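You operate a simulated robot arm through the tools that you are given. There is no shell and no other tool.

The job below is to be done with a simulated robot arm. You get a single attempt, and the scene is never put back.

## Task
Mix resin in the marked cup: resin to line one, hardener to line two, stir the streaks out.
Fine: stir in the orange dish; rod back in the blue stand. Set down upright: marked cup.

It is judged by the outcome, as a careful person would: the job done as asked, and still so three seconds after it is handed in. It fails if anything else is knocked over, pushed out of place, dropped, spilled or broken.

## Robot
A 6-joint arm with a two-finger parallel gripper, fixed in place. Base frame: the origin is at the foot of the arm, x ahead of it, y to its left, z up; the work surface is at about z = 0.88. Readings come in m, degrees, newtons and seconds.
With the tool pointing down near the work surface it reaches from about 0.3 to 0.66 m from the base axis. Its first joint turns from -115.0 to 115.0 degrees. Payload 3.43 kg.
The tool frame sits at the grasp point between the pads (the TCP): z along the fingers, y along the line on which they close. The tips reach 0.034 m beyond it. The gripper opens to 0.128 m. The fingers are 0.024 m wide and 0.012 m thick; the gripper's body (0.048 by 0.13 m) begins 0.096 m behind the TCP.
Orientation is that of the tool frame in the base frame, as [roll, pitch, yaw] about the fixed x, y, z axes, in that order (R = Rz(yaw) Ry(pitch) Rx(roll)). With the fingers straight down and closing along the base's y, the tool's x points along the base's -x, its y along +y and its z along -z.

## Interface
- The arm moves only by the tool jog_arm. Its argument "increments" is a list of rows, each a list of 3 entries, a list of its own where there are three numbers: the shift along the base's x, y, z in units of 20 mm (1.0 is 20 mm), then the turn, a rotation vector about the base's x, y, z in units of 8 degrees (1.0 is 8 degrees), then the finger opening in m, from 0 to 0.128. In form: [[[dx, dy, dz], [wx, wy, wz], hand], ...]. A call has 1 to 20 rows; each row shifts and turns the commanded pose from where the row before left it. A call with a number of a shift or a turn outside -1 to 1 is refused whole. Rows are played at 5 a second. More than 0.05 m and 8.6 degrees between two rows, or a gripper value outside its range, and nothing of the call is played. Where a pose cannot be reached the arm comes as near as it can. A force on the tool above 90 N (or 10 N above the force at the start of the call, whichever is more), or a blocked arm, ends the call early, and 0.2 s more pass. Each finger travels about 0.153 m/s and halts on what it meets, pressing with about 44 N; the grip force reading is that of the motor and also rises with nothing between the fingers. The clock runs only during rows and for 0.2 s after the last one: add rows that do not move to give the fingers time. It gives the time, the measured TCP pose, the force on the tool (base axes), the opening and the grip force at its end, in the units of the frame above (readings bear some noise), with the torque about the TCP (base axes, N m) and any sound that the robot's microphone picked up.
- Cameras (640 x 400 px; columns grow to the right, rows downward): "scene" is fixed at [0.0507, 0.6508, 1.7347]; the picture's right is [-0.53, -0.85, 0.00], its down [-0.82, 0.51, -0.27] and it looks along [0.23, -0.14, -0.96] (base axes); focal length 225 px, centre (320, 200). "wrist" rides on the gripper at [0.076, -0.011, -0.16] in the tool frame; the picture's right is [0.15, 0.99, 0.00], its down [-0.88, 0.13, -0.46] and it looks along [-0.45, 0.07, 0.89] (tool axes); focal length 234 px, centre (320, 200). There is no depth. A picture from a camera that has moved, and an enlarged one, comes with that camera's place and axes in the base frame and with its lens.
- get_image(camera): a new picture of that camera. No time passes.
- slide_trunk(by): slides the trunk up (or, below 0, down) by that many m; the arm rides with it, the base frame stays. It gives what a move gives, with no picture.
- zoom(camera, box): a new picture of the part [left, top, right, bottom] of that camera's present view, enlarged. No time passes.
- job_done(): hands the job in; it is judged then, once.

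Nothing tells you positions but the pictures and the camera data. Unless the task says otherwise, let go and move clear before handing in.

The tools are called after ">>>" by a JSON object that holds its "op" and its "data". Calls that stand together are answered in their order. jog_arm: Moves the arm, as the interface text tells. Its arguments: {"type":"object","properties":{"increments":{"type":"array"}},"required":["increments"]} The other tools are called the same way: slide_trunk (by) slides the trunk up or down; get_image (camera) takes a picture; zoom (camera, box) takes an enlarged picture of a part of a camera's view; job_done () hands the job in.

At the start:

```text
time: 0.0
ee_pos: [0.1861, 0.3242, 1.3232]
tool_rot: [179.9, 0.0, 180.0]
wrist_force: [-0.6, -1.1, -0.4]
wrist_torque: [0.01, 0.02, 0.01]
grip_width: 0.1282
grasp_force: 0.1
trunk travel left (down, up): [-0.925, 0.065]
```

scene: 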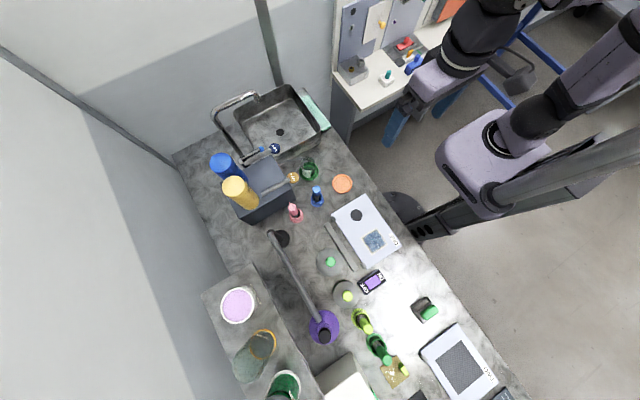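
wrist: 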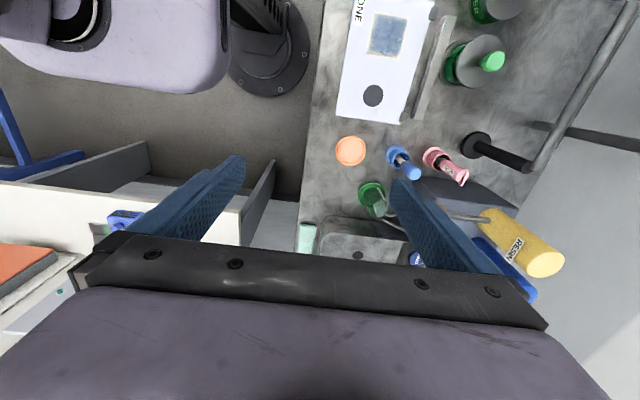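

I see a cluttered bench with a sink, two bottles (blue and yellow, the yellow one labelled RESIN) on a dark block, small stands, an orange dish and a paper. I'll zoom in to identify things before moving.

>>> {"op": "zoom", "data": {"camera": "scene", "box": [200, 130, 360, 230]}}

>>> {"op": "zoom", "data": {"camera": "scene", "box": [310, 180, 470, 280]}}

>>> {"op": "zoom", "data": {"camera": "scene", "box": [300, 280, 492, 400]}}

>>> {"op": "zoom", "data": {"camera": "wrist", "box": [320, 100, 580, 280]}}

>>> {"op": "zoom", "data": {"camera": "scene", "box": [190, 260, 350, 400]}}

```text
4.00 times, centred on (280, 180) of scene
camera zoom: at [0.0507, 0.6508, 1.7347], right [-0.53, -0.85, 0.0], down [-0.82, 0.51, -0.27], along [0.23, -0.14, -0.96], focal length 899 px, centre (480, 280)
```

zoom: 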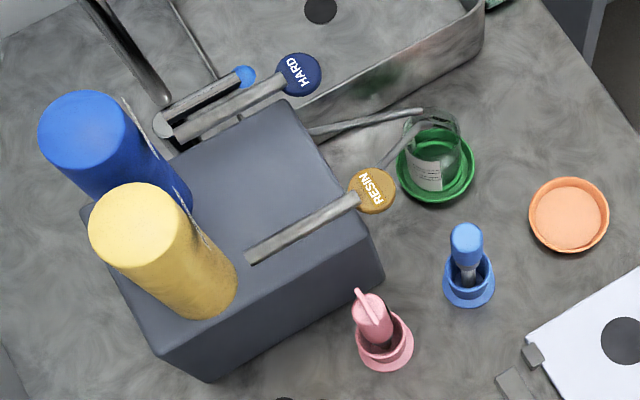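

```text
4.00 times, centred on (390, 230) of scene
camera zoom: at [0.0507, 0.6508, 1.7347], right [-0.53, -0.85, 0.0], down [-0.82, 0.51, -0.27], along [0.23, -0.14, -0.96], focal length 899 px, centre (40, 80)
```

zoom: 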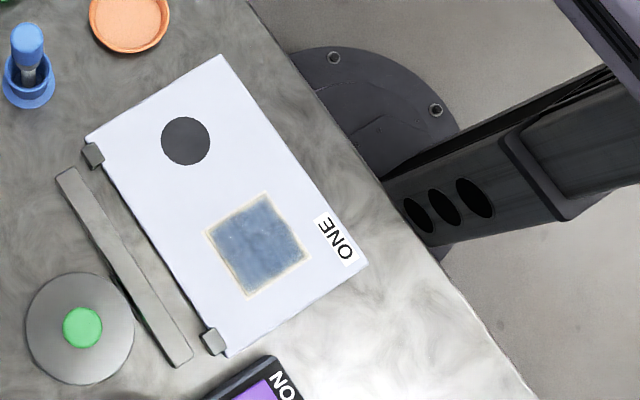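

```text
3.33 times, centred on (396, 340) of scene
camera zoom: at [0.0507, 0.6508, 1.7347], right [-0.53, -0.85, 0.0], down [-0.82, 0.51, -0.27], along [0.23, -0.14, -0.96], focal length 749 px, centre (67, -267)
```

zoom: 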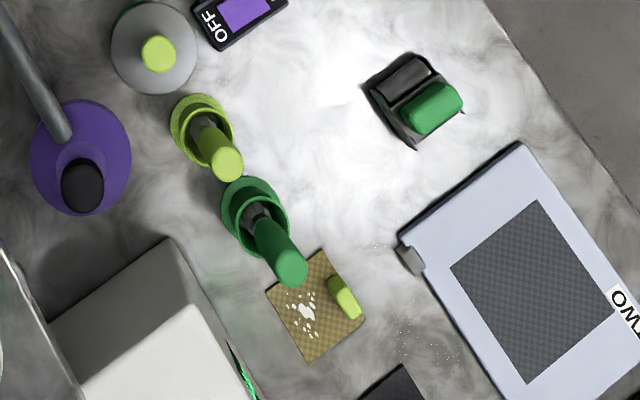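

```text
2.22 times, centred on (450, 190) of wrist
camera zoom: at [0.1106, 0.3143, 1.4818], right [-0.15, 0.99, 0.0], down [0.88, 0.13, 0.46], along [0.45, 0.07, -0.89], focal length 520 px, centre (31, 222)
```

zoom: 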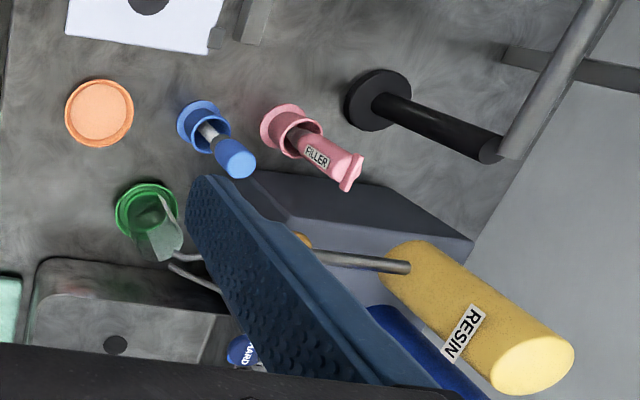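

```text
2.86 times, centred on (270, 330) of scene
camera zoom: at [0.0507, 0.6508, 1.7347], right [-0.53, -0.85, 0.0], down [-0.82, 0.51, -0.27], along [0.23, -0.14, -0.96], focal length 642 px, centre (463, -171)
```

zoom: 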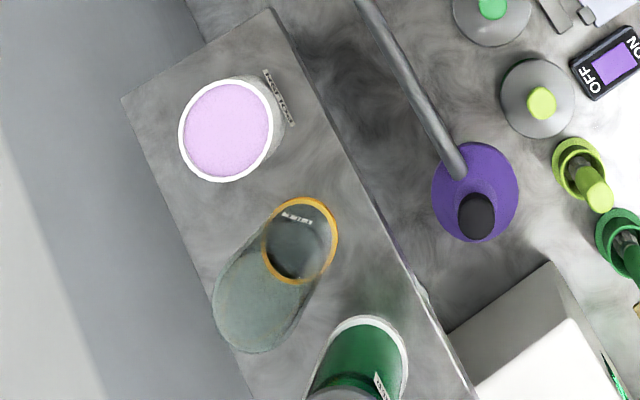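

The blue stand with the rod is near (0.255, 0.54), the orange dish near (0.26, 0.417), and a clear labelled cup sits in a green dish near (0.385, 0.50). The dispenser with RESIN and HARD knobs stands beside them, so I'll zoom in closer on those.

>>> {"op": "zoom", "data": {"camera": "scene", "box": [285, 150, 333, 180]}}

>>> {"op": "zoom", "data": {"camera": "scene", "box": [230, 135, 294, 175]}}

>>> {"op": "zoom", "data": {"camera": "wrist", "box": [340, 170, 420, 220]}}

>>> {"op": "zoom", "data": {"camera": "wrist", "box": [440, 180, 580, 290]}}

```text
13.33 times, centred on (309, 165) of scene
camera zoom: at [0.0507, 0.6508, 1.7347], right [-0.53, -0.85, 0.0], down [-0.82, 0.51, -0.27], along [0.23, -0.14, -0.96], focal length 2998 px, centre (467, 667)
```

zoom: 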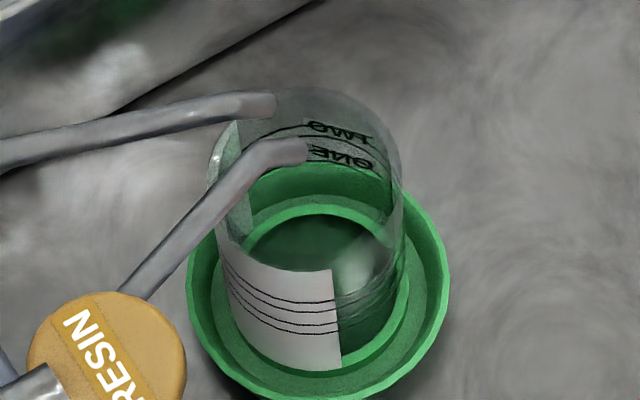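

```text
10.00 times, centred on (262, 155) of scene
camera zoom: at [0.0507, 0.6508, 1.7347], right [-0.53, -0.85, 0.0], down [-0.82, 0.51, -0.27], along [0.23, -0.14, -0.96], focal length 2248 px, centre (900, 650)
```

zoom: 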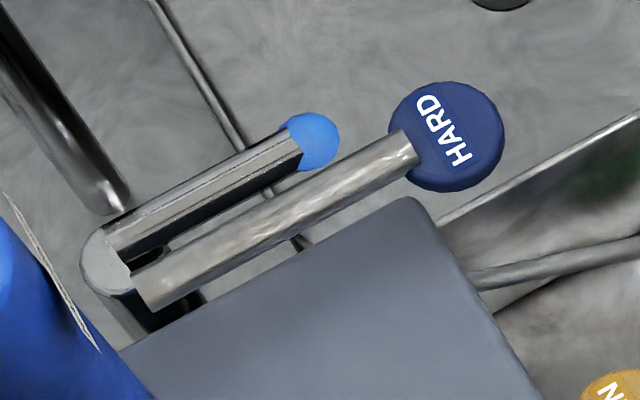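

```text
8.00 times, centred on (380, 195) of wrist
camera zoom: at [0.1106, 0.3143, 1.4818], right [-0.15, 0.99, 0.0], down [0.88, 0.13, 0.46], along [0.45, 0.07, -0.89], focal length 1873 px, centre (-160, 240)
```

zoom: 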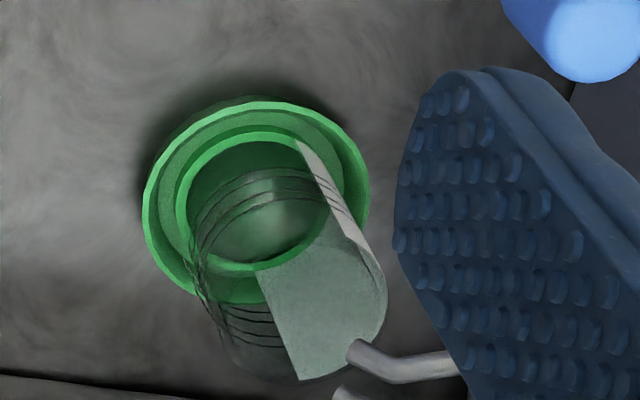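

```text
3.64 times, centred on (510, 235) of wrist
camera zoom: at [0.1106, 0.3143, 1.4818], right [-0.15, 0.99, 0.0], down [0.88, 0.13, 0.46], along [0.45, 0.07, -0.89], focal length 852 px, centre (-371, 73)
```

zoom: 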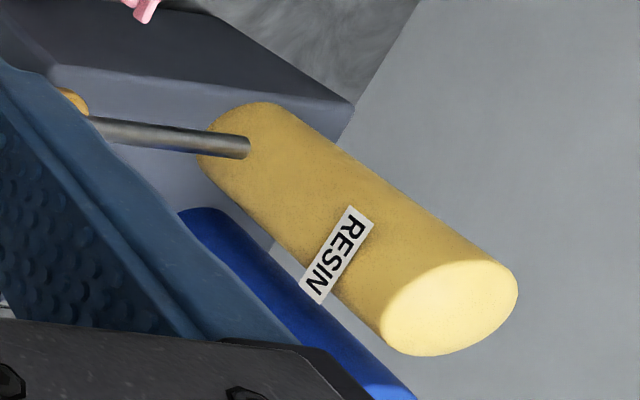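

The clear cup in the green dish carries lines ONE and TWO, and both spouts already end above it, with RESIN and HARD lever knobs beside it. I'll turn the wrist camera to face that area for a better look.

>>> {"op": "jog_arm", "data": {"increments": [[[0, 0, 0], [0, 0, 1], 0.128], [[0, 0, 0], [0, 0, 1], 0.128], [[0, 0, 0], [0, 0, 1], 0.128], [[0, 0, 0], [0, 0, 1], 0.128], [[0, 0, 0], [0, 0, 1], 0.128], [[0, 0, 0], [0, 0, 1], 0.128], [[0, 0, 0], [0, 0, 0], 0.128]]}}

>>> {"op": "get_image", "data": {"camera": "wrist"}}

>>> {"op": "get_image", "data": {"camera": "scene"}}

```text
time: 1.6
ee_pos: [0.1863, 0.3252, 1.323]
tool_rot: [-180.0, 0.0, -132.0]
wrist_force: [-0.2, -0.7, -0.2]
wrist_torque: [0.01, -0.01, 0.01]
grip_width: 0.1281
grasp_force: 0.0
trunk travel left (down, up): [-0.925, 0.065]
```

```text
taken
camera wrist: at [0.1444, 0.2621, 1.4818], right [-0.83, 0.55, 0.0], down [0.49, 0.74, 0.46], along [0.25, 0.38, -0.89], focal length 234 px, centre (320, 200)
```

wrist: 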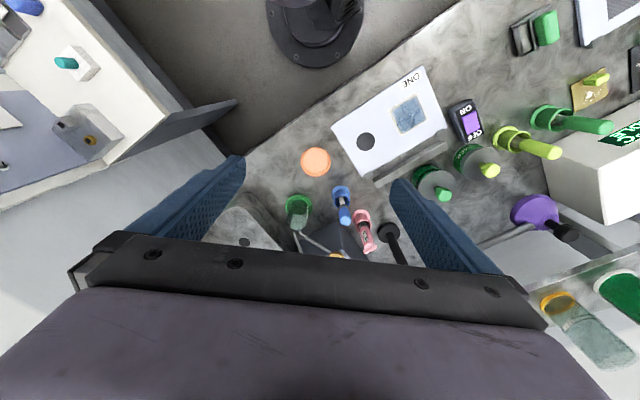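

```text
taken
```

scene: 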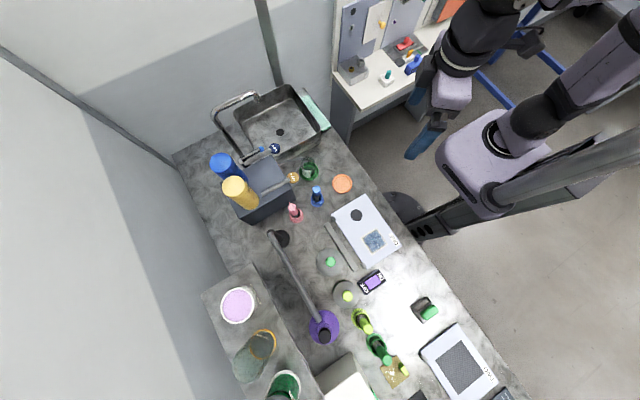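

The lever knobs sit around z≈1.06, near (0.317, 0.588) for RESIN and (0.444, 0.587) for HARD, with the levers running back toward +y. I'll lower and tilt the wrist camera to view the cup, lines and levers from the side.

>>> {"op": "jog_arm", "data": {"increments": [[[0, 0, -1], [0.743, -0.669, 0], 0.128], [[0, 0, -1], [0.743, -0.669, 0], 0.128], [[0, 0, -1], [0.743, -0.669, 0], 0.128], [[0, 0, -1], [0.743, -0.669, 0], 0.128], [[0, 0, -1], [0, 0, 0], 0.128], [[0, 0, -1], [0, 0, 0], 0.128], [[0, 0, 0], [0, 0, 0], 0.128]]}}

>>> {"op": "get_image", "data": {"camera": "wrist"}}

>>> {"op": "get_image", "data": {"camera": "scene"}}

```text
time: 3.2
ee_pos: [0.1877, 0.3315, 1.2007]
tool_rot: [179.9, 31.9, -132.0]
wrist_force: [0.6, -0.4, -0.2]
wrist_torque: [0.03, -0.02, -0.02]
grip_width: 0.1279
grasp_force: 0.1
out of reach, approached as far as the arm can: row 4
trunk travel left (down, up): [-0.925, 0.065]
```

```text
taken
camera wrist: at [0.0964, 0.2134, 1.2951], right [-0.82, 0.57, -0.08], down [0.24, 0.46, 0.85], along [0.52, 0.68, -0.52], focal length 234 px, centre (320, 200)
```

wrist: 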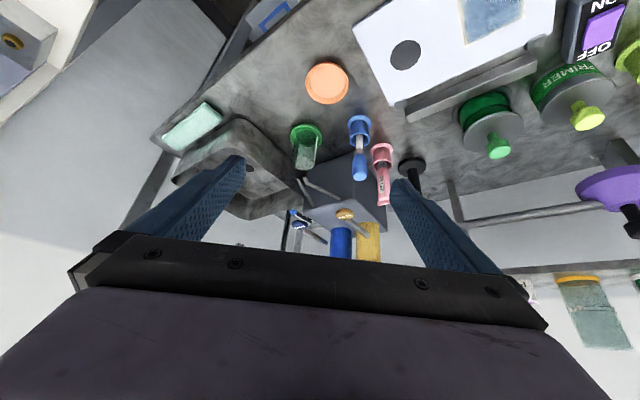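

```text
taken
```

scene: 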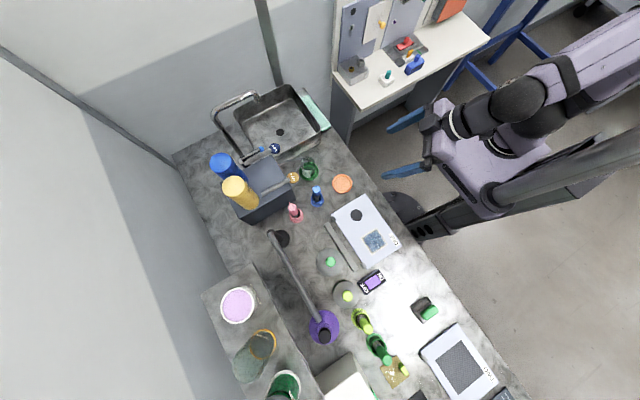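

The view is upside down (image down is world up), but the dispenser and cup are both visible. I'll zoom in on them.

>>> {"op": "zoom", "data": {"camera": "wrist", "box": [280, 110, 344, 190]}}

>>> {"op": "zoom", "data": {"camera": "wrist", "box": [240, 110, 432, 270]}}

>>> {"op": "zoom", "data": {"camera": "wrist", "box": [280, 170, 392, 260]}}

```text
5.00 times, centred on (312, 150) of wrist
camera zoom: at [0.0964, 0.2134, 1.2951], right [-0.82, 0.57, -0.08], down [0.24, 0.46, 0.85], along [0.52, 0.68, -0.52], focal length 1171 px, centre (360, 450)
```

zoom: 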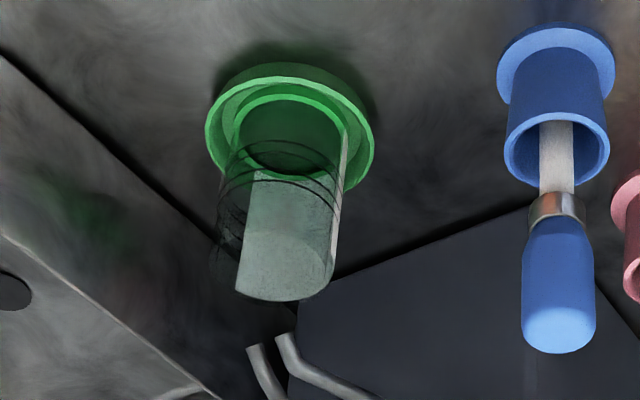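

```text
2.50 times, centred on (336, 190) of wrist
camera zoom: at [0.0964, 0.2134, 1.2951], right [-0.82, 0.57, -0.08], down [0.24, 0.46, 0.85], along [0.52, 0.68, -0.52], focal length 585 px, centre (280, 225)
```

zoom: 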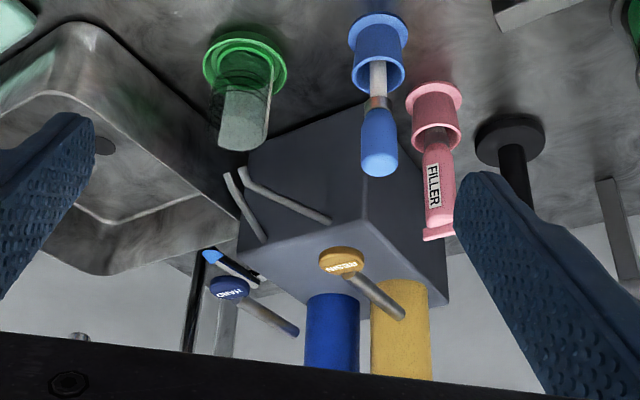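

```text
4.44 times, centred on (336, 215) of wrist
camera zoom: at [0.0964, 0.2134, 1.2951], right [-0.82, 0.57, -0.08], down [0.24, 0.46, 0.85], along [0.52, 0.68, -0.52], focal length 1041 px, centre (249, 133)
```

zoom: 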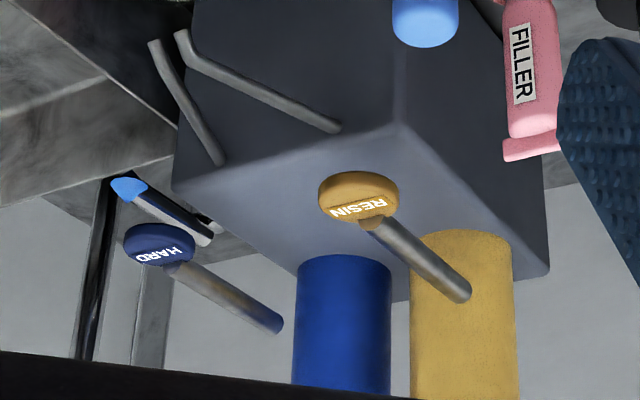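

I can see the rod with its blue handle in the blue stand, the cup with ring lines in the green dish, and the spout ends at about z≈1.0 above it. I'll move the camera nearer to the cup to read the lines.

>>> {"op": "jog_arm", "data": {"increments": [[[0.59, 0.4, -0.95], [0, 0, 0], 0.128], [[0.59, 0.4, -0.95], [0, 0, 0], 0.128], [[0.59, 0.4, -0.95], [0, 0, 0], 0.128], [[0.59, 0.4, -0.95], [0, 0, 0], 0.128], [[0.59, 0.4, -0.95], [0, 0, 0], 0.128], [[0.59, 0.4, -0.95], [0, 0, 0], 0.128], [[0.59, 0.4, -0.95], [0, 0, 0], 0.128], [[0, 0, 0], [0, 0, 0], 0.128]]}}

>>> {"op": "get_image", "data": {"camera": "wrist"}}

>>> {"op": "get_image", "data": {"camera": "scene"}}

```text
time: 5.0
ee_pos: [0.2682, 0.3837, 1.0697]
tool_rot: [-179.9, 32.1, -132.0]
wrist_force: [0.4, 0.3, 0.5]
wrist_torque: [0.02, 0.0, 0.02]
grip_width: 0.128
grasp_force: 0.0
trunk travel left (down, up): [-0.925, 0.065]
```

```text
taken
camera wrist: at [0.1782, 0.2671, 1.1638], right [-0.82, 0.57, -0.08], down [0.24, 0.46, 0.85], along [0.52, 0.68, -0.52], focal length 234 px, centre (320, 200)
```

wrist: 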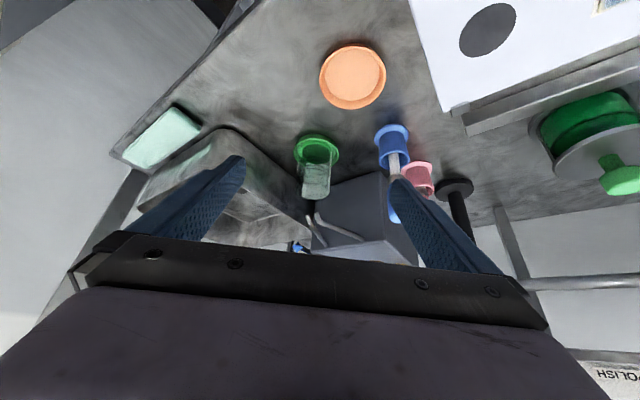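

```text
taken
```

scene: 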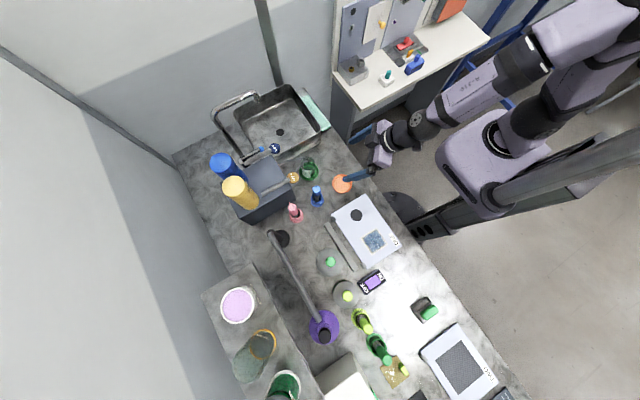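

The cup is now about 0.3 m from the wrist camera. I'll zoom in to read the lines, dish and rod.

>>> {"op": "zoom", "data": {"camera": "wrist", "box": [284, 125, 348, 205]}}

>>> {"op": "zoom", "data": {"camera": "wrist", "box": [350, 100, 446, 220]}}

>>> {"op": "zoom", "data": {"camera": "wrist", "box": [270, 180, 430, 280]}}

>>> {"op": "zoom", "data": {"camera": "wrist", "box": [310, 30, 400, 120]}}

```text
5.00 times, centred on (316, 165) of wrist
camera zoom: at [0.1782, 0.2671, 1.1638], right [-0.82, 0.57, -0.08], down [0.24, 0.46, 0.85], along [0.52, 0.68, -0.52], focal length 1171 px, centre (340, 375)
```

zoom: 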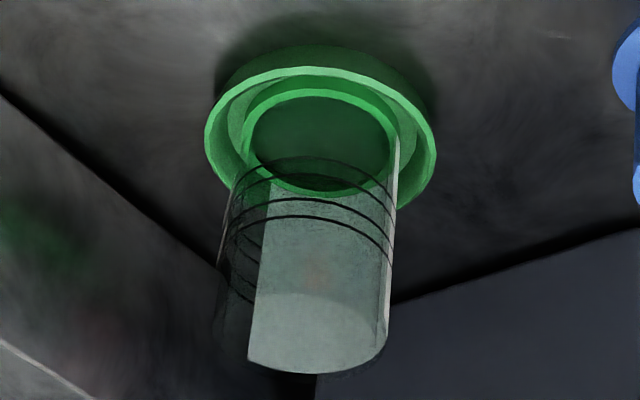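

```text
3.33 times, centred on (398, 160) of wrist
camera zoom: at [0.1782, 0.2671, 1.1638], right [-0.82, 0.57, -0.08], down [0.24, 0.46, 0.85], along [0.52, 0.68, -0.52], focal length 781 px, centre (60, 333)
```

zoom: 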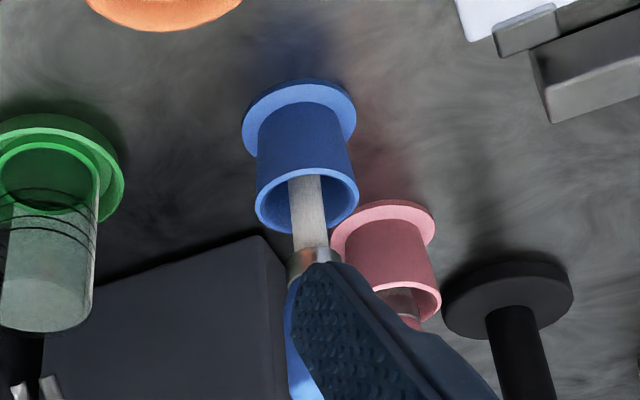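

```text
4.00 times, centred on (350, 230) of wrist
camera zoom: at [0.1782, 0.2671, 1.1638], right [-0.82, 0.57, -0.08], down [0.24, 0.46, 0.85], along [0.52, 0.68, -0.52], focal length 937 px, centre (200, 80)
```

zoom: 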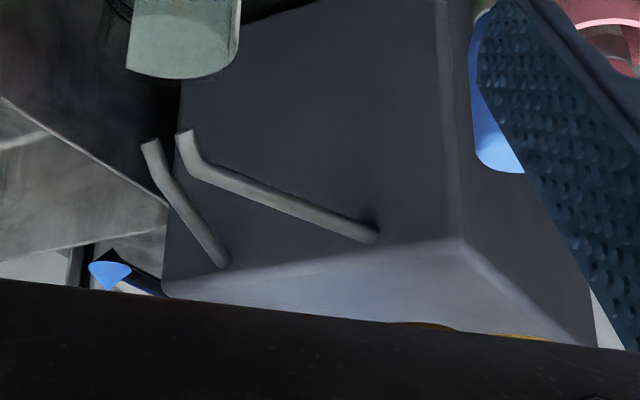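

```text
4.44 times, centred on (355, 75) of wrist
camera zoom: at [0.1782, 0.2671, 1.1638], right [-0.82, 0.57, -0.08], down [0.24, 0.46, 0.85], along [0.52, 0.68, -0.52], focal length 1041 px, centre (164, 756)
```

zoom: 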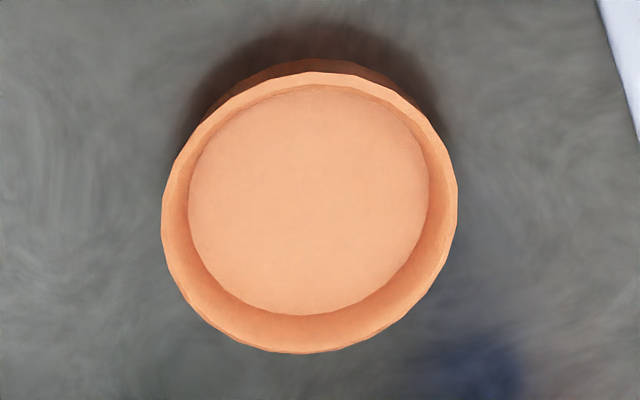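

Four rings are visible on the cup, apparently as pairs for ONE and TWO. I'll zoom further in from both cameras to read them.

>>> {"op": "zoom", "data": {"camera": "scene", "box": [298, 154, 318, 180]}}

>>> {"op": "zoom", "data": {"camera": "scene", "box": [304, 157, 316, 165]}}

>>> {"op": "zoom", "data": {"camera": "wrist", "box": [300, 142, 334, 180]}}

```text
15.38 times, centred on (308, 167) of scene
camera zoom: at [0.0507, 0.6508, 1.7347], right [-0.53, -0.85, 0.0], down [-0.82, 0.51, -0.27], along [0.23, -0.14, -0.96], focal length 3459 px, centre (505, 708)
```

zoom: 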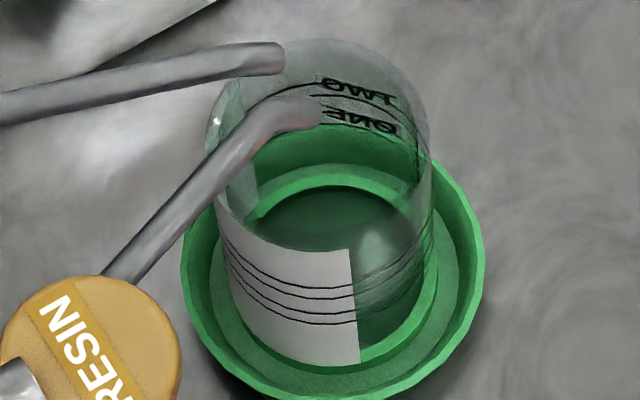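

```text
16.00 times, centred on (310, 161) of scene
camera zoom: at [0.0507, 0.6508, 1.7347], right [-0.53, -0.85, 0.0], down [-0.82, 0.51, -0.27], along [0.23, -0.14, -0.96], focal length 3597 px, centre (480, 824)
```

zoom: 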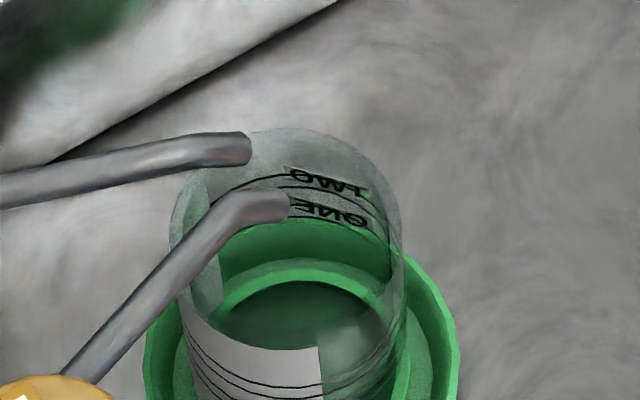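

```text
10.53 times, centred on (317, 161) of wrist
camera zoom: at [0.1782, 0.2671, 1.1638], right [-0.82, 0.57, -0.08], down [0.24, 0.46, 0.85], along [0.52, 0.68, -0.52], focal length 2465 px, centre (352, 610)
```

zoom: 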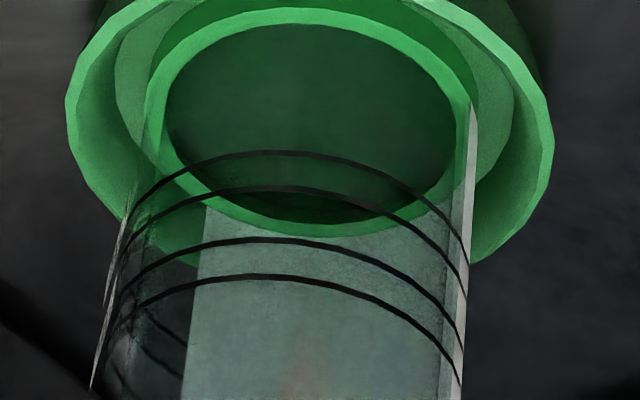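

The cup has two ring pairs, a lower band for ONE and an upper band for TWO, each about 5–6 mm wide. Next I'll close the fingers, rise and move above the RESIN knob, and check alignment before pressing.

>>> {"op": "jog_arm", "data": {"increments": [[[0, 0, 1], [0, 0, 0], 0.1], [[0, 0, 1], [0, 0, 0], 0.06], [[0, 0, 1], [0, 0, 0], 0.03], [[0, 0, 1], [0, 0, 0], 0.0], [[0, 0, 1], [0, 0, 0], 0.0], [[0.18, 0.95, 0.2], [0, 0, 0], 0.0], [[0.18, 0.95, 0], [0, 0, 0], 0.0], [[0.18, 0.95, 0], [0, 0, 0], 0.0], [[0.18, 0.95, 0], [0, 0, 0], 0.0], [[0.18, 0.95, 0], [0, 0, 0], 0.0], [[0.18, 0.95, 0], [0, 0, 0], 0.0], [[0.18, 0.95, 0], [0, 0, 0], 0.0], [[0.18, 0.95, 0], [0, 0, 0], 0.0], [[0, 0, 0], [0, 0, 0], 0.0]]}}

>>> {"op": "get_image", "data": {"camera": "wrist"}}

>>> {"op": "get_image", "data": {"camera": "scene"}}

```text
time: 8.0
ee_pos: [0.3005, 0.5401, 1.1734]
tool_rot: [179.9, 32.0, -132.0]
wrist_force: [0.2, -0.7, 0.4]
wrist_torque: [0.01, -0.01, 0.0]
grip_width: 0.0
grasp_force: 33.3
trunk travel left (down, up): [-0.925, 0.065]
```

```text
taken
camera wrist: at [0.2077, 0.4211, 1.2662], right [-0.82, 0.57, -0.08], down [0.24, 0.46, 0.85], along [0.52, 0.68, -0.52], focal length 234 px, centre (320, 200)
```

wrist: 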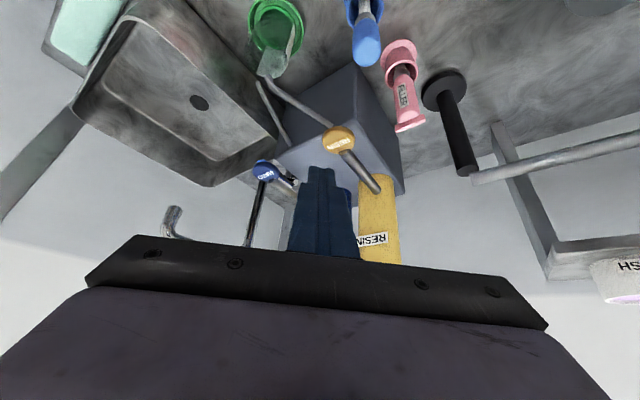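

```text
taken
```

scene: 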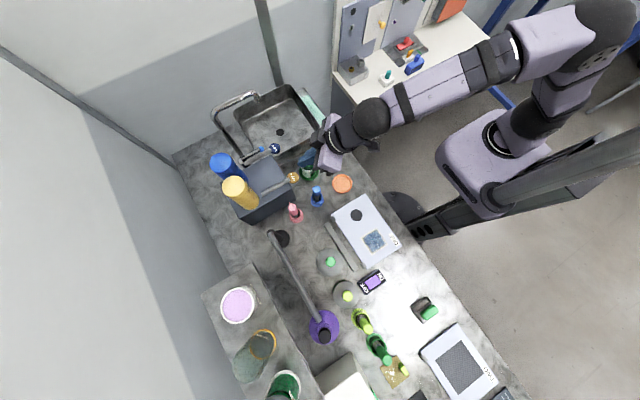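

The closed fingertips are near (0.313, 0.554, 1.145), just short of the RESIN knob, which I refine to (0.314, 0.588, 1.07). I'll zoom in to look at the lever hinges before pressing.

>>> {"op": "zoom", "data": {"camera": "wrist", "box": [240, 60, 432, 220]}}

>>> {"op": "zoom", "data": {"camera": "scene", "box": [205, 130, 325, 225]}}

>>> {"op": "zoom", "data": {"camera": "wrist", "box": [235, 135, 395, 235]}}

```text
2.50 times, centred on (336, 140) of wrist
camera zoom: at [0.2077, 0.4211, 1.2662], right [-0.82, 0.57, -0.08], down [0.24, 0.46, 0.85], along [0.52, 0.68, -0.52], focal length 585 px, centre (280, 350)
```

zoom: 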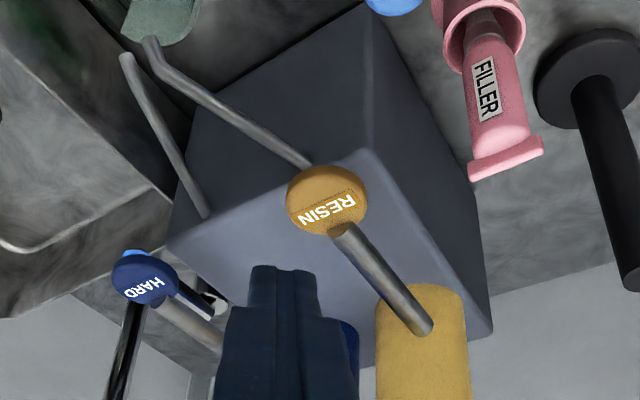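

```text
4.21 times, centred on (265, 178) of scene
camera zoom: at [0.0507, 0.6508, 1.7347], right [-0.53, -0.85, 0.0], down [-0.82, 0.51, -0.27], along [0.23, -0.14, -0.96], focal length 947 px, centre (552, 295)
```

zoom: 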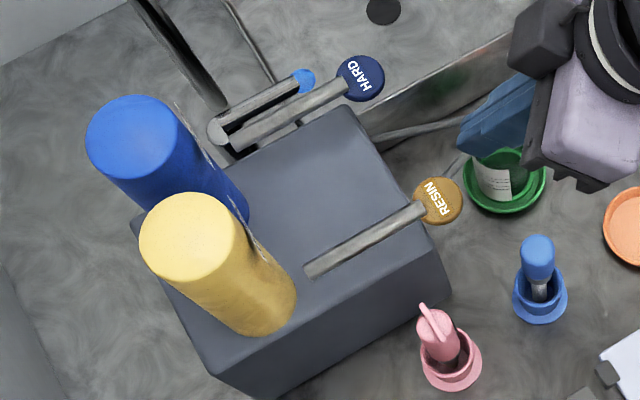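

```text
4.00 times, centred on (315, 185) of wrist
camera zoom: at [0.2077, 0.4211, 1.2662], right [-0.82, 0.57, -0.08], down [0.24, 0.46, 0.85], along [0.52, 0.68, -0.52], focal length 937 px, centre (340, 260)
```

zoom: 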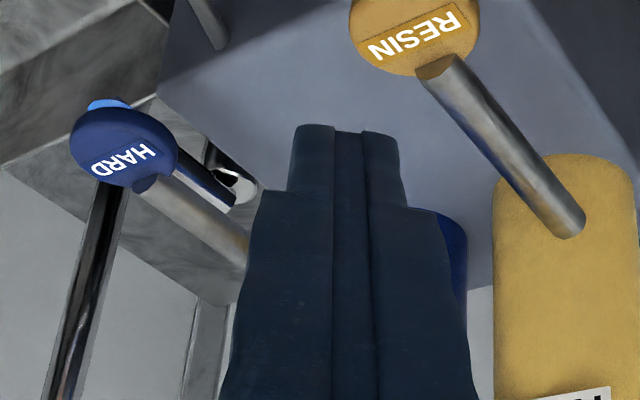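

The levers look like press-down handles hinged at the back. I'll position the closed fingertips just above the RESIN knob and check.

>>> {"op": "jog_arm", "data": {"increments": [[[0.05, 0.85, 0], [0, 0, 0], 0.0], [[0.05, 0.85, 0], [0, 0, 0], 0.0], [[0, 0, -1], [0, 0, 0], 0.0], [[0, 0, -0.9], [0, 0, 0], 0.0], [[0, 0, 0], [0, 0, 0], 0.0]]}}

>>> {"op": "zoom", "data": {"camera": "scene", "box": [205, 130, 325, 225]}}

>>> {"op": "get_image", "data": {"camera": "wrist"}}

```text
time: 9.2
ee_pos: [0.301, 0.5728, 1.1351]
tool_rot: [-180.0, 31.9, -131.9]
wrist_force: [0.4, 0.4, 0.2]
wrist_torque: [-0.01, 0.0, -0.01]
grip_width: 0.0001
grasp_force: 33.5
trunk travel left (down, up): [-0.925, 0.065]
```

```text
4.21 times, centred on (265, 178) of scene
camera zoom: at [0.0507, 0.6508, 1.7347], right [-0.53, -0.85, 0.0], down [-0.82, 0.51, -0.27], along [0.23, -0.14, -0.96], focal length 947 px, centre (552, 295)
```

zoom: 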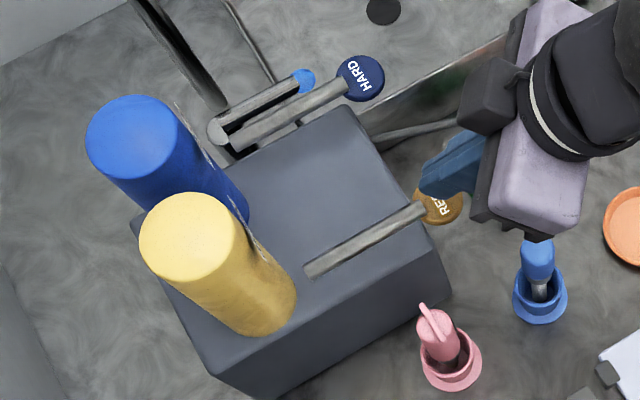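

```text
taken
camera wrist: at [0.2096, 0.4548, 1.2297], right [-0.82, 0.57, -0.08], down [0.24, 0.46, 0.85], along [0.52, 0.68, -0.52], focal length 234 px, centre (320, 200)
```

wrist: 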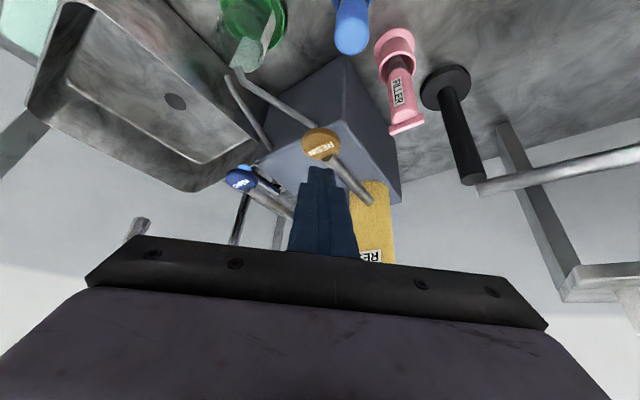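

The tips are about 3 cm above the RESIN knob. I'll descend gently and watch the force.

>>> {"op": "jog_arm", "data": {"increments": [[[0, 0, -0.4], [0, 0, 0], 0.0], [[0, 0, -0.4], [0, 0, 0], 0.0], [[0, 0, -0.2], [0, 0, 0], 0.0]]}}

>>> {"op": "get_image", "data": {"camera": "wrist"}}

>>> {"op": "zoom", "data": {"camera": "wrist", "box": [260, 90, 400, 210]}}

```text
time: 10.0
ee_pos: [0.3003, 0.5729, 1.1143]
tool_rot: [180.0, 32.0, -131.9]
wrist_force: [1.0, -0.4, 0.6]
wrist_torque: [-0.02, 0.04, -0.03]
grip_width: 0.0
grasp_force: 33.4
trunk travel left (down, up): [-0.925, 0.065]
```

```text
taken
camera wrist: at [0.2094, 0.4545, 1.2091], right [-0.82, 0.57, -0.08], down [0.24, 0.46, 0.85], along [0.52, 0.68, -0.52], focal length 234 px, centre (320, 200)
```

wrist: 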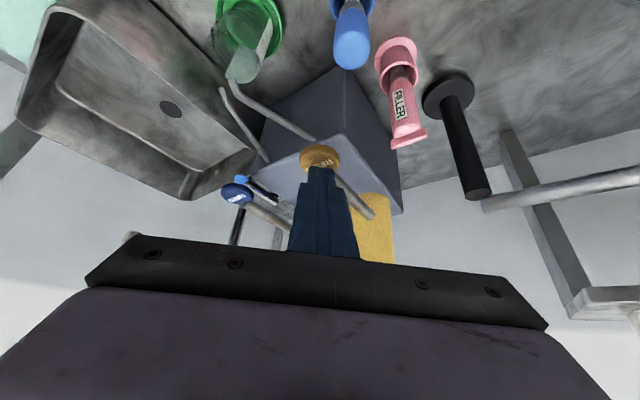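

```text
3.33 times, centred on (330, 150) of wrist
camera zoom: at [0.2094, 0.4545, 1.2091], right [-0.82, 0.57, -0.08], down [0.24, 0.46, 0.85], along [0.52, 0.68, -0.52], focal length 781 px, centre (287, 367)
```

zoom: 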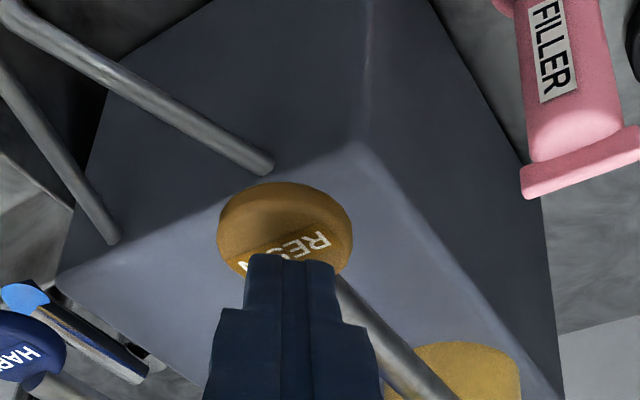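

The tips sit slightly behind the knob's centre, so I'll shift back a few millimetres and then descend in 2 mm steps to find contact.

>>> {"op": "jog_arm", "data": {"increments": [[[-0.2, -0.3, 0], [0, 0, 0], 0.0], [[0, 0, -0.1], [0, 0, 0], 0.0], [[0, 0, -0.1], [0, 0, 0], 0.0], [[0, 0, -0.1], [0, 0, 0], 0.0]]}}

>>> {"op": "zoom", "data": {"camera": "wrist", "box": [260, 90, 400, 210]}}

```text
time: 11.0
ee_pos: [0.2976, 0.5667, 1.1093]
tool_rot: [179.9, 32.0, -132.0]
wrist_force: [-0.9, -0.4, 0.1]
wrist_torque: [0.01, 0.01, 0.0]
grip_width: 0.0
grasp_force: 33.2
trunk travel left (down, up): [-0.925, 0.065]
```

```text
3.33 times, centred on (330, 150) of wrist
camera zoom: at [0.2056, 0.4487, 1.2031], right [-0.82, 0.57, -0.08], down [0.24, 0.46, 0.85], along [0.52, 0.68, -0.52], focal length 781 px, centre (287, 367)
```

zoom: 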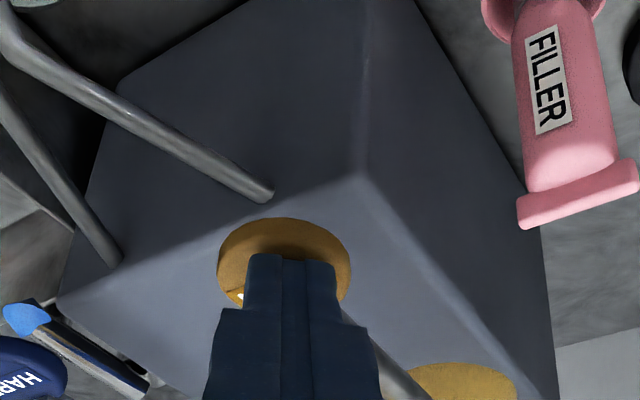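

The tips are now over the knob's centre with no contact yet, so I'll continue down in small steps.

>>> {"op": "jog_arm", "data": {"increments": [[[0, 0, -0.1], [0, 0, 0], 0.0], [[0, 0, -0.1], [0, 0, 0], 0.0], [[0, 0, -0.1], [0, 0, 0], 0.0]]}}

>>> {"op": "zoom", "data": {"camera": "wrist", "box": [200, 0, 400, 210]}}

```text
time: 11.8
ee_pos: [0.2963, 0.5665, 1.1026]
tool_rot: [-180.0, 31.9, -132.0]
wrist_force: [-0.5, -0.3, 1.4]
wrist_torque: [-0.02, 0.01, -0.02]
grip_width: 0.0
grasp_force: 32.9
trunk travel left (down, up): [-0.925, 0.065]
```

```text
1.90 times, centred on (300, 105) of wrist
camera zoom: at [0.2051, 0.4482, 1.197], right [-0.82, 0.57, -0.08], down [0.24, 0.46, 0.85], along [0.52, 0.68, -0.52], focal length 446 px, centre (358, 381)
```

zoom: 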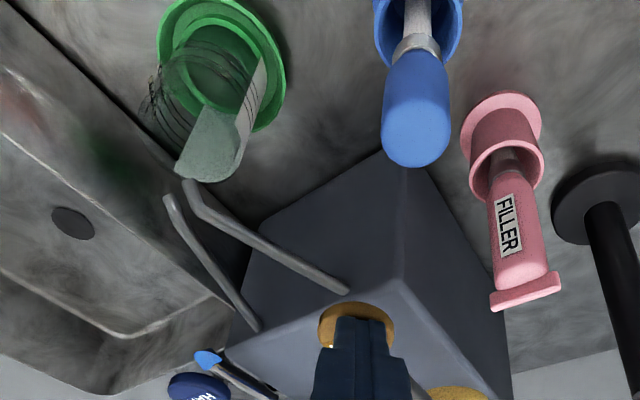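

The force reads 1.4 N, possibly first contact, and the cup stays visible in this view. I'll press a little further.

>>> {"op": "jog_arm", "data": {"increments": [[[0, 0, -0.1], [0, 0, 0], 0.0], [[0, 0, -0.1], [0, 0, 0], 0.0]]}}

>>> {"op": "zoom", "data": {"camera": "wrist", "box": [200, 0, 400, 210]}}

```text
time: 12.4
ee_pos: [0.2964, 0.5656, 1.0977]
tool_rot: [-180.0, 32.0, -132.0]
wrist_force: [-2.0, -1.4, 1.2]
wrist_torque: [-0.05, 0.05, -0.02]
grip_width: 0.0
grasp_force: 32.7
trunk travel left (down, up): [-0.925, 0.065]
```

```text
1.90 times, centred on (300, 105) of wrist
camera zoom: at [0.2048, 0.4482, 1.1931], right [-0.82, 0.57, -0.08], down [0.24, 0.46, 0.85], along [0.52, 0.68, -0.52], focal length 446 px, centre (358, 381)
```

zoom: 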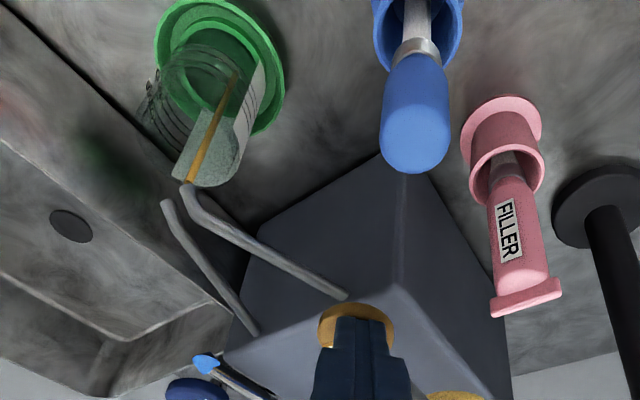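

Resin is flowing into the cup, so pressing works. I'll hold briefly and check the fill rate.

>>> {"op": "jog_arm", "data": {"increments": [[[0, 0, 0], [0, 0, 0], 0.0], [[0, 0, 0], [0, 0, 0], 0.0]]}}

>>> {"op": "zoom", "data": {"camera": "wrist", "box": [235, 0, 305, 60]}}

```text
time: 13.0
ee_pos: [0.2954, 0.5657, 1.0992]
tool_rot: [-180.0, 32.0, -132.0]
wrist_force: [-1.7, -1.4, 1.0]
wrist_torque: [-0.03, 0.05, 0.04]
grip_width: 0.0001
grasp_force: 33.0
trunk travel left (down, up): [-0.925, 0.065]
```

```text
6.67 times, centred on (270, 30) of wrist
camera zoom: at [0.2048, 0.4482, 1.193], right [-0.82, 0.57, -0.08], down [0.24, 0.46, 0.85], along [0.52, 0.68, -0.52], focal length 1561 px, centre (653, 1333)
```

zoom: 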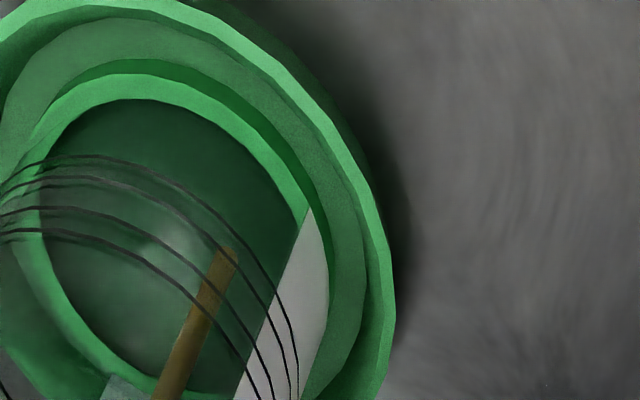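

The stream is running but the pool is not visible yet. I'll hold for about a second more.

>>> {"op": "jog_arm", "data": {"increments": [[[0, 0, 0], [0, 0, 0], 0.0], [[0, 0, 0], [0, 0, 0], 0.0], [[0, 0, 0], [0, 0, 0], 0.0], [[0, 0, 0], [0, 0, 0], 0.0]]}}

>>> {"op": "zoom", "data": {"camera": "wrist", "box": [235, 0, 315, 90]}}

```text
time: 14.0
ee_pos: [0.2963, 0.5651, 1.0992]
tool_rot: [-180.0, 32.0, -132.0]
wrist_force: [-1.3, -1.5, 2.3]
wrist_torque: [-0.05, 0.05, 0.01]
grip_width: 0.0001
grasp_force: 33.3
trunk travel left (down, up): [-0.925, 0.065]
```

```text
4.44 times, centred on (275, 45) of wrist
camera zoom: at [0.2048, 0.4482, 1.1931], right [-0.82, 0.57, -0.08], down [0.24, 0.46, 0.85], along [0.52, 0.68, -0.52], focal length 1041 px, centre (520, 889)
```

zoom: 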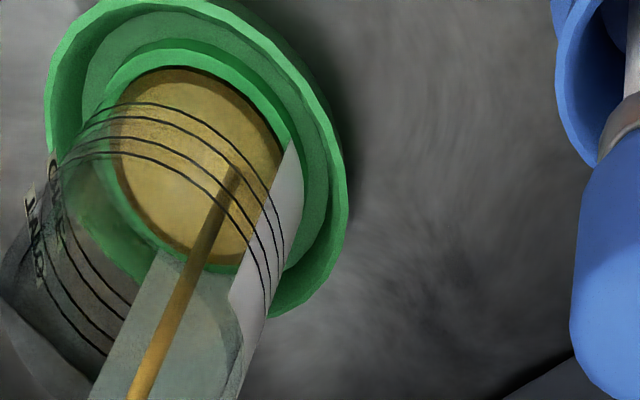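

A resin pool now covers the bottom. I'll keep holding in short stretches and checking.

>>> {"op": "jog_arm", "data": {"increments": [[[0, 0, 0], [0, 0, 0], 0.0], [[0, 0, 0], [0, 0, 0], 0.0], [[0, 0, 0], [0, 0, 0], 0.0], [[0, 0, 0], [0, 0, 0], 0.0], [[0, 0, 0], [0, 0, 0], 0.0]]}}

>>> {"op": "zoom", "data": {"camera": "wrist", "box": [235, 0, 315, 90]}}

```text
time: 15.2
ee_pos: [0.2952, 0.5656, 1.0985]
tool_rot: [180.0, 32.0, -132.0]
wrist_force: [-1.6, -1.8, 1.4]
wrist_torque: [-0.02, 0.06, 0.01]
grip_width: 0.0
grasp_force: 33.4
trunk travel left (down, up): [-0.925, 0.065]
```

```text
4.44 times, centred on (275, 45) of wrist
camera zoom: at [0.2048, 0.4482, 1.1931], right [-0.82, 0.57, -0.08], down [0.24, 0.46, 0.85], along [0.52, 0.68, -0.52], focal length 1041 px, centre (520, 889)
```

zoom: 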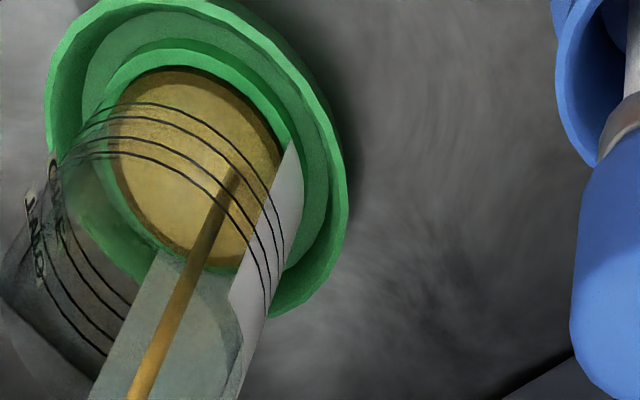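

The level is rising slowly. I'll hold for about 3 seconds and re-check.

>>> {"op": "jog_arm", "data": {"increments": [[[0, 0, 0], [0, 0, 0], 0.0], [[0, 0, 0], [0, 0, 0], 0.0], [[0, 0, 0], [0, 0, 0], 0.0], [[0, 0, 0], [0, 0, 0], 0.0], [[0, 0, 0], [0, 0, 0], 0.0], [[0, 0, 0], [0, 0, 0], 0.0], [[0, 0, 0], [0, 0, 0], 0.0], [[0, 0, 0], [0, 0, 0], 0.0], [[0, 0, 0], [0, 0, 0], 0.0], [[0, 0, 0], [0, 0, 0], 0.0], [[0, 0, 0], [0, 0, 0], 0.0], [[0, 0, 0], [0, 0, 0], 0.0], [[0, 0, 0], [0, 0, 0], 0.0], [[0, 0, 0], [0, 0, 0], 0.0]]}}

>>> {"op": "zoom", "data": {"camera": "wrist", "box": [235, 0, 315, 90]}}

```text
time: 18.2
ee_pos: [0.2968, 0.5672, 1.0983]
tool_rot: [179.9, 32.0, -131.9]
wrist_force: [-1.4, -2.2, 2.0]
wrist_torque: [-0.02, 0.06, 0.0]
grip_width: 0.0
grasp_force: 32.9
trunk travel left (down, up): [-0.925, 0.065]
```

```text
4.44 times, centred on (275, 45) of wrist
camera zoom: at [0.2049, 0.4482, 1.1931], right [-0.82, 0.57, -0.08], down [0.24, 0.46, 0.85], along [0.52, 0.68, -0.52], focal length 1041 px, centre (520, 889)
```

zoom: 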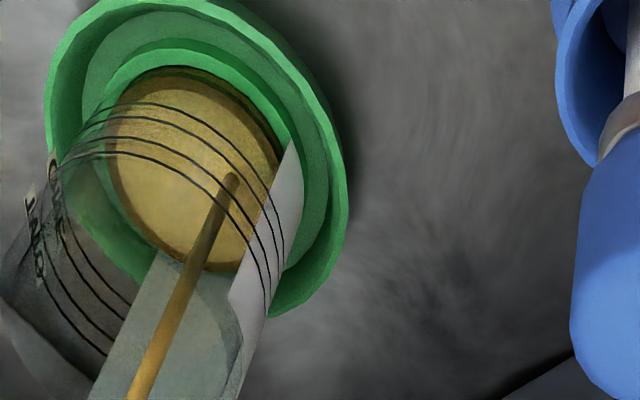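

The level rises about 1 mm per second and I estimate line ONE is roughly 25 mm above the cup floor. I'll hold for a longer stretch and check again.

>>> {"op": "jog_arm", "data": {"increments": [[[0, 0, 0], [0, 0, 0], 0.0], [[0, 0, 0], [0, 0, 0], 0.0], [[0, 0, 0], [0, 0, 0], 0.0], [[0, 0, 0], [0, 0, 0], 0.0], [[0, 0, 0], [0, 0, 0], 0.0], [[0, 0, 0], [0, 0, 0], 0.0], [[0, 0, 0], [0, 0, 0], 0.0], [[0, 0, 0], [0, 0, 0], 0.0], [[0, 0, 0], [0, 0, 0], 0.0], [[0, 0, 0], [0, 0, 0], 0.0], [[0, 0, 0], [0, 0, 0], 0.0], [[0, 0, 0], [0, 0, 0], 0.0], [[0, 0, 0], [0, 0, 0], 0.0], [[0, 0, 0], [0, 0, 0], 0.0], [[0, 0, 0], [0, 0, 0], 0.0], [[0, 0, 0], [0, 0, 0], 0.0], [[0, 0, 0], [0, 0, 0], 0.0], [[0, 0, 0], [0, 0, 0], 0.0], [[0, 0, 0], [0, 0, 0], 0.0], [[0, 0, 0], [0, 0, 0], 0.0]]}}

>>> {"op": "zoom", "data": {"camera": "wrist", "box": [235, 0, 315, 90]}}

>>> {"op": "zoom", "data": {"camera": "wrist", "box": [205, 5, 285, 55]}}

>>> {"op": "get_image", "data": {"camera": "scene"}}

```text
time: 22.4
ee_pos: [0.2967, 0.5655, 1.0991]
tool_rot: [179.9, 31.9, -132.0]
wrist_force: [-1.6, -1.6, 0.9]
wrist_torque: [-0.03, 0.02, 0.02]
grip_width: 0.0001
grasp_force: 33.3
trunk travel left (down, up): [-0.925, 0.065]
```

```text
4.44 times, centred on (275, 45) of wrist
camera zoom: at [0.2049, 0.4483, 1.1931], right [-0.82, 0.57, -0.08], down [0.24, 0.46, 0.85], along [0.52, 0.68, -0.52], focal length 1041 px, centre (520, 889)
```

zoom: 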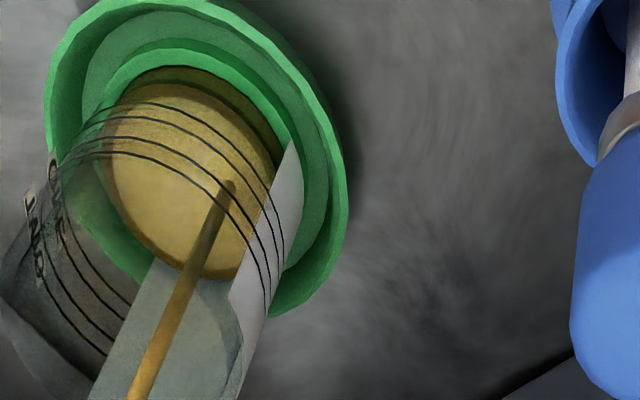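

```text
8.00 times, centred on (245, 30) of wrist
camera zoom: at [0.2049, 0.4483, 1.1931], right [-0.82, 0.57, -0.08], down [0.24, 0.46, 0.85], along [0.52, 0.68, -0.52], focal length 1873 px, centre (920, 1560)
```

zoom: 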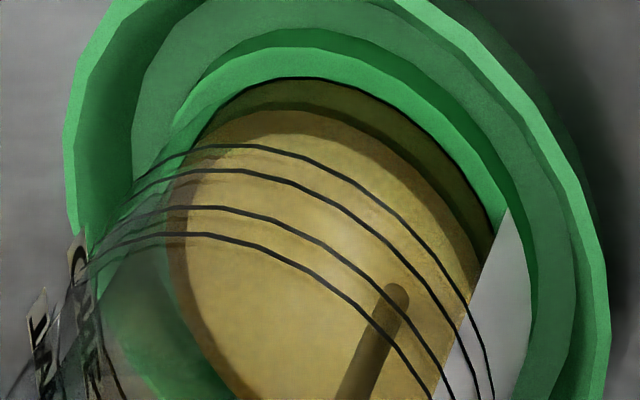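

```text
taken
```

scene: 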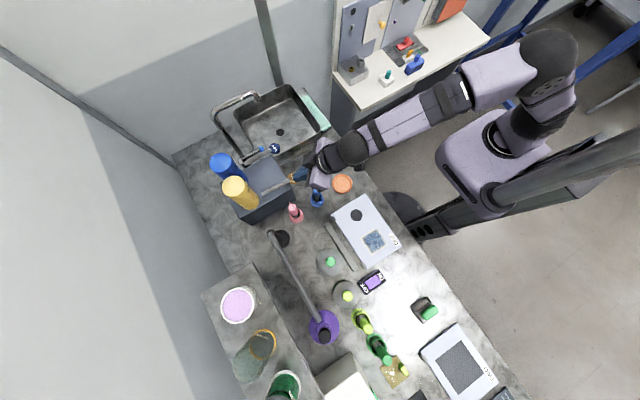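

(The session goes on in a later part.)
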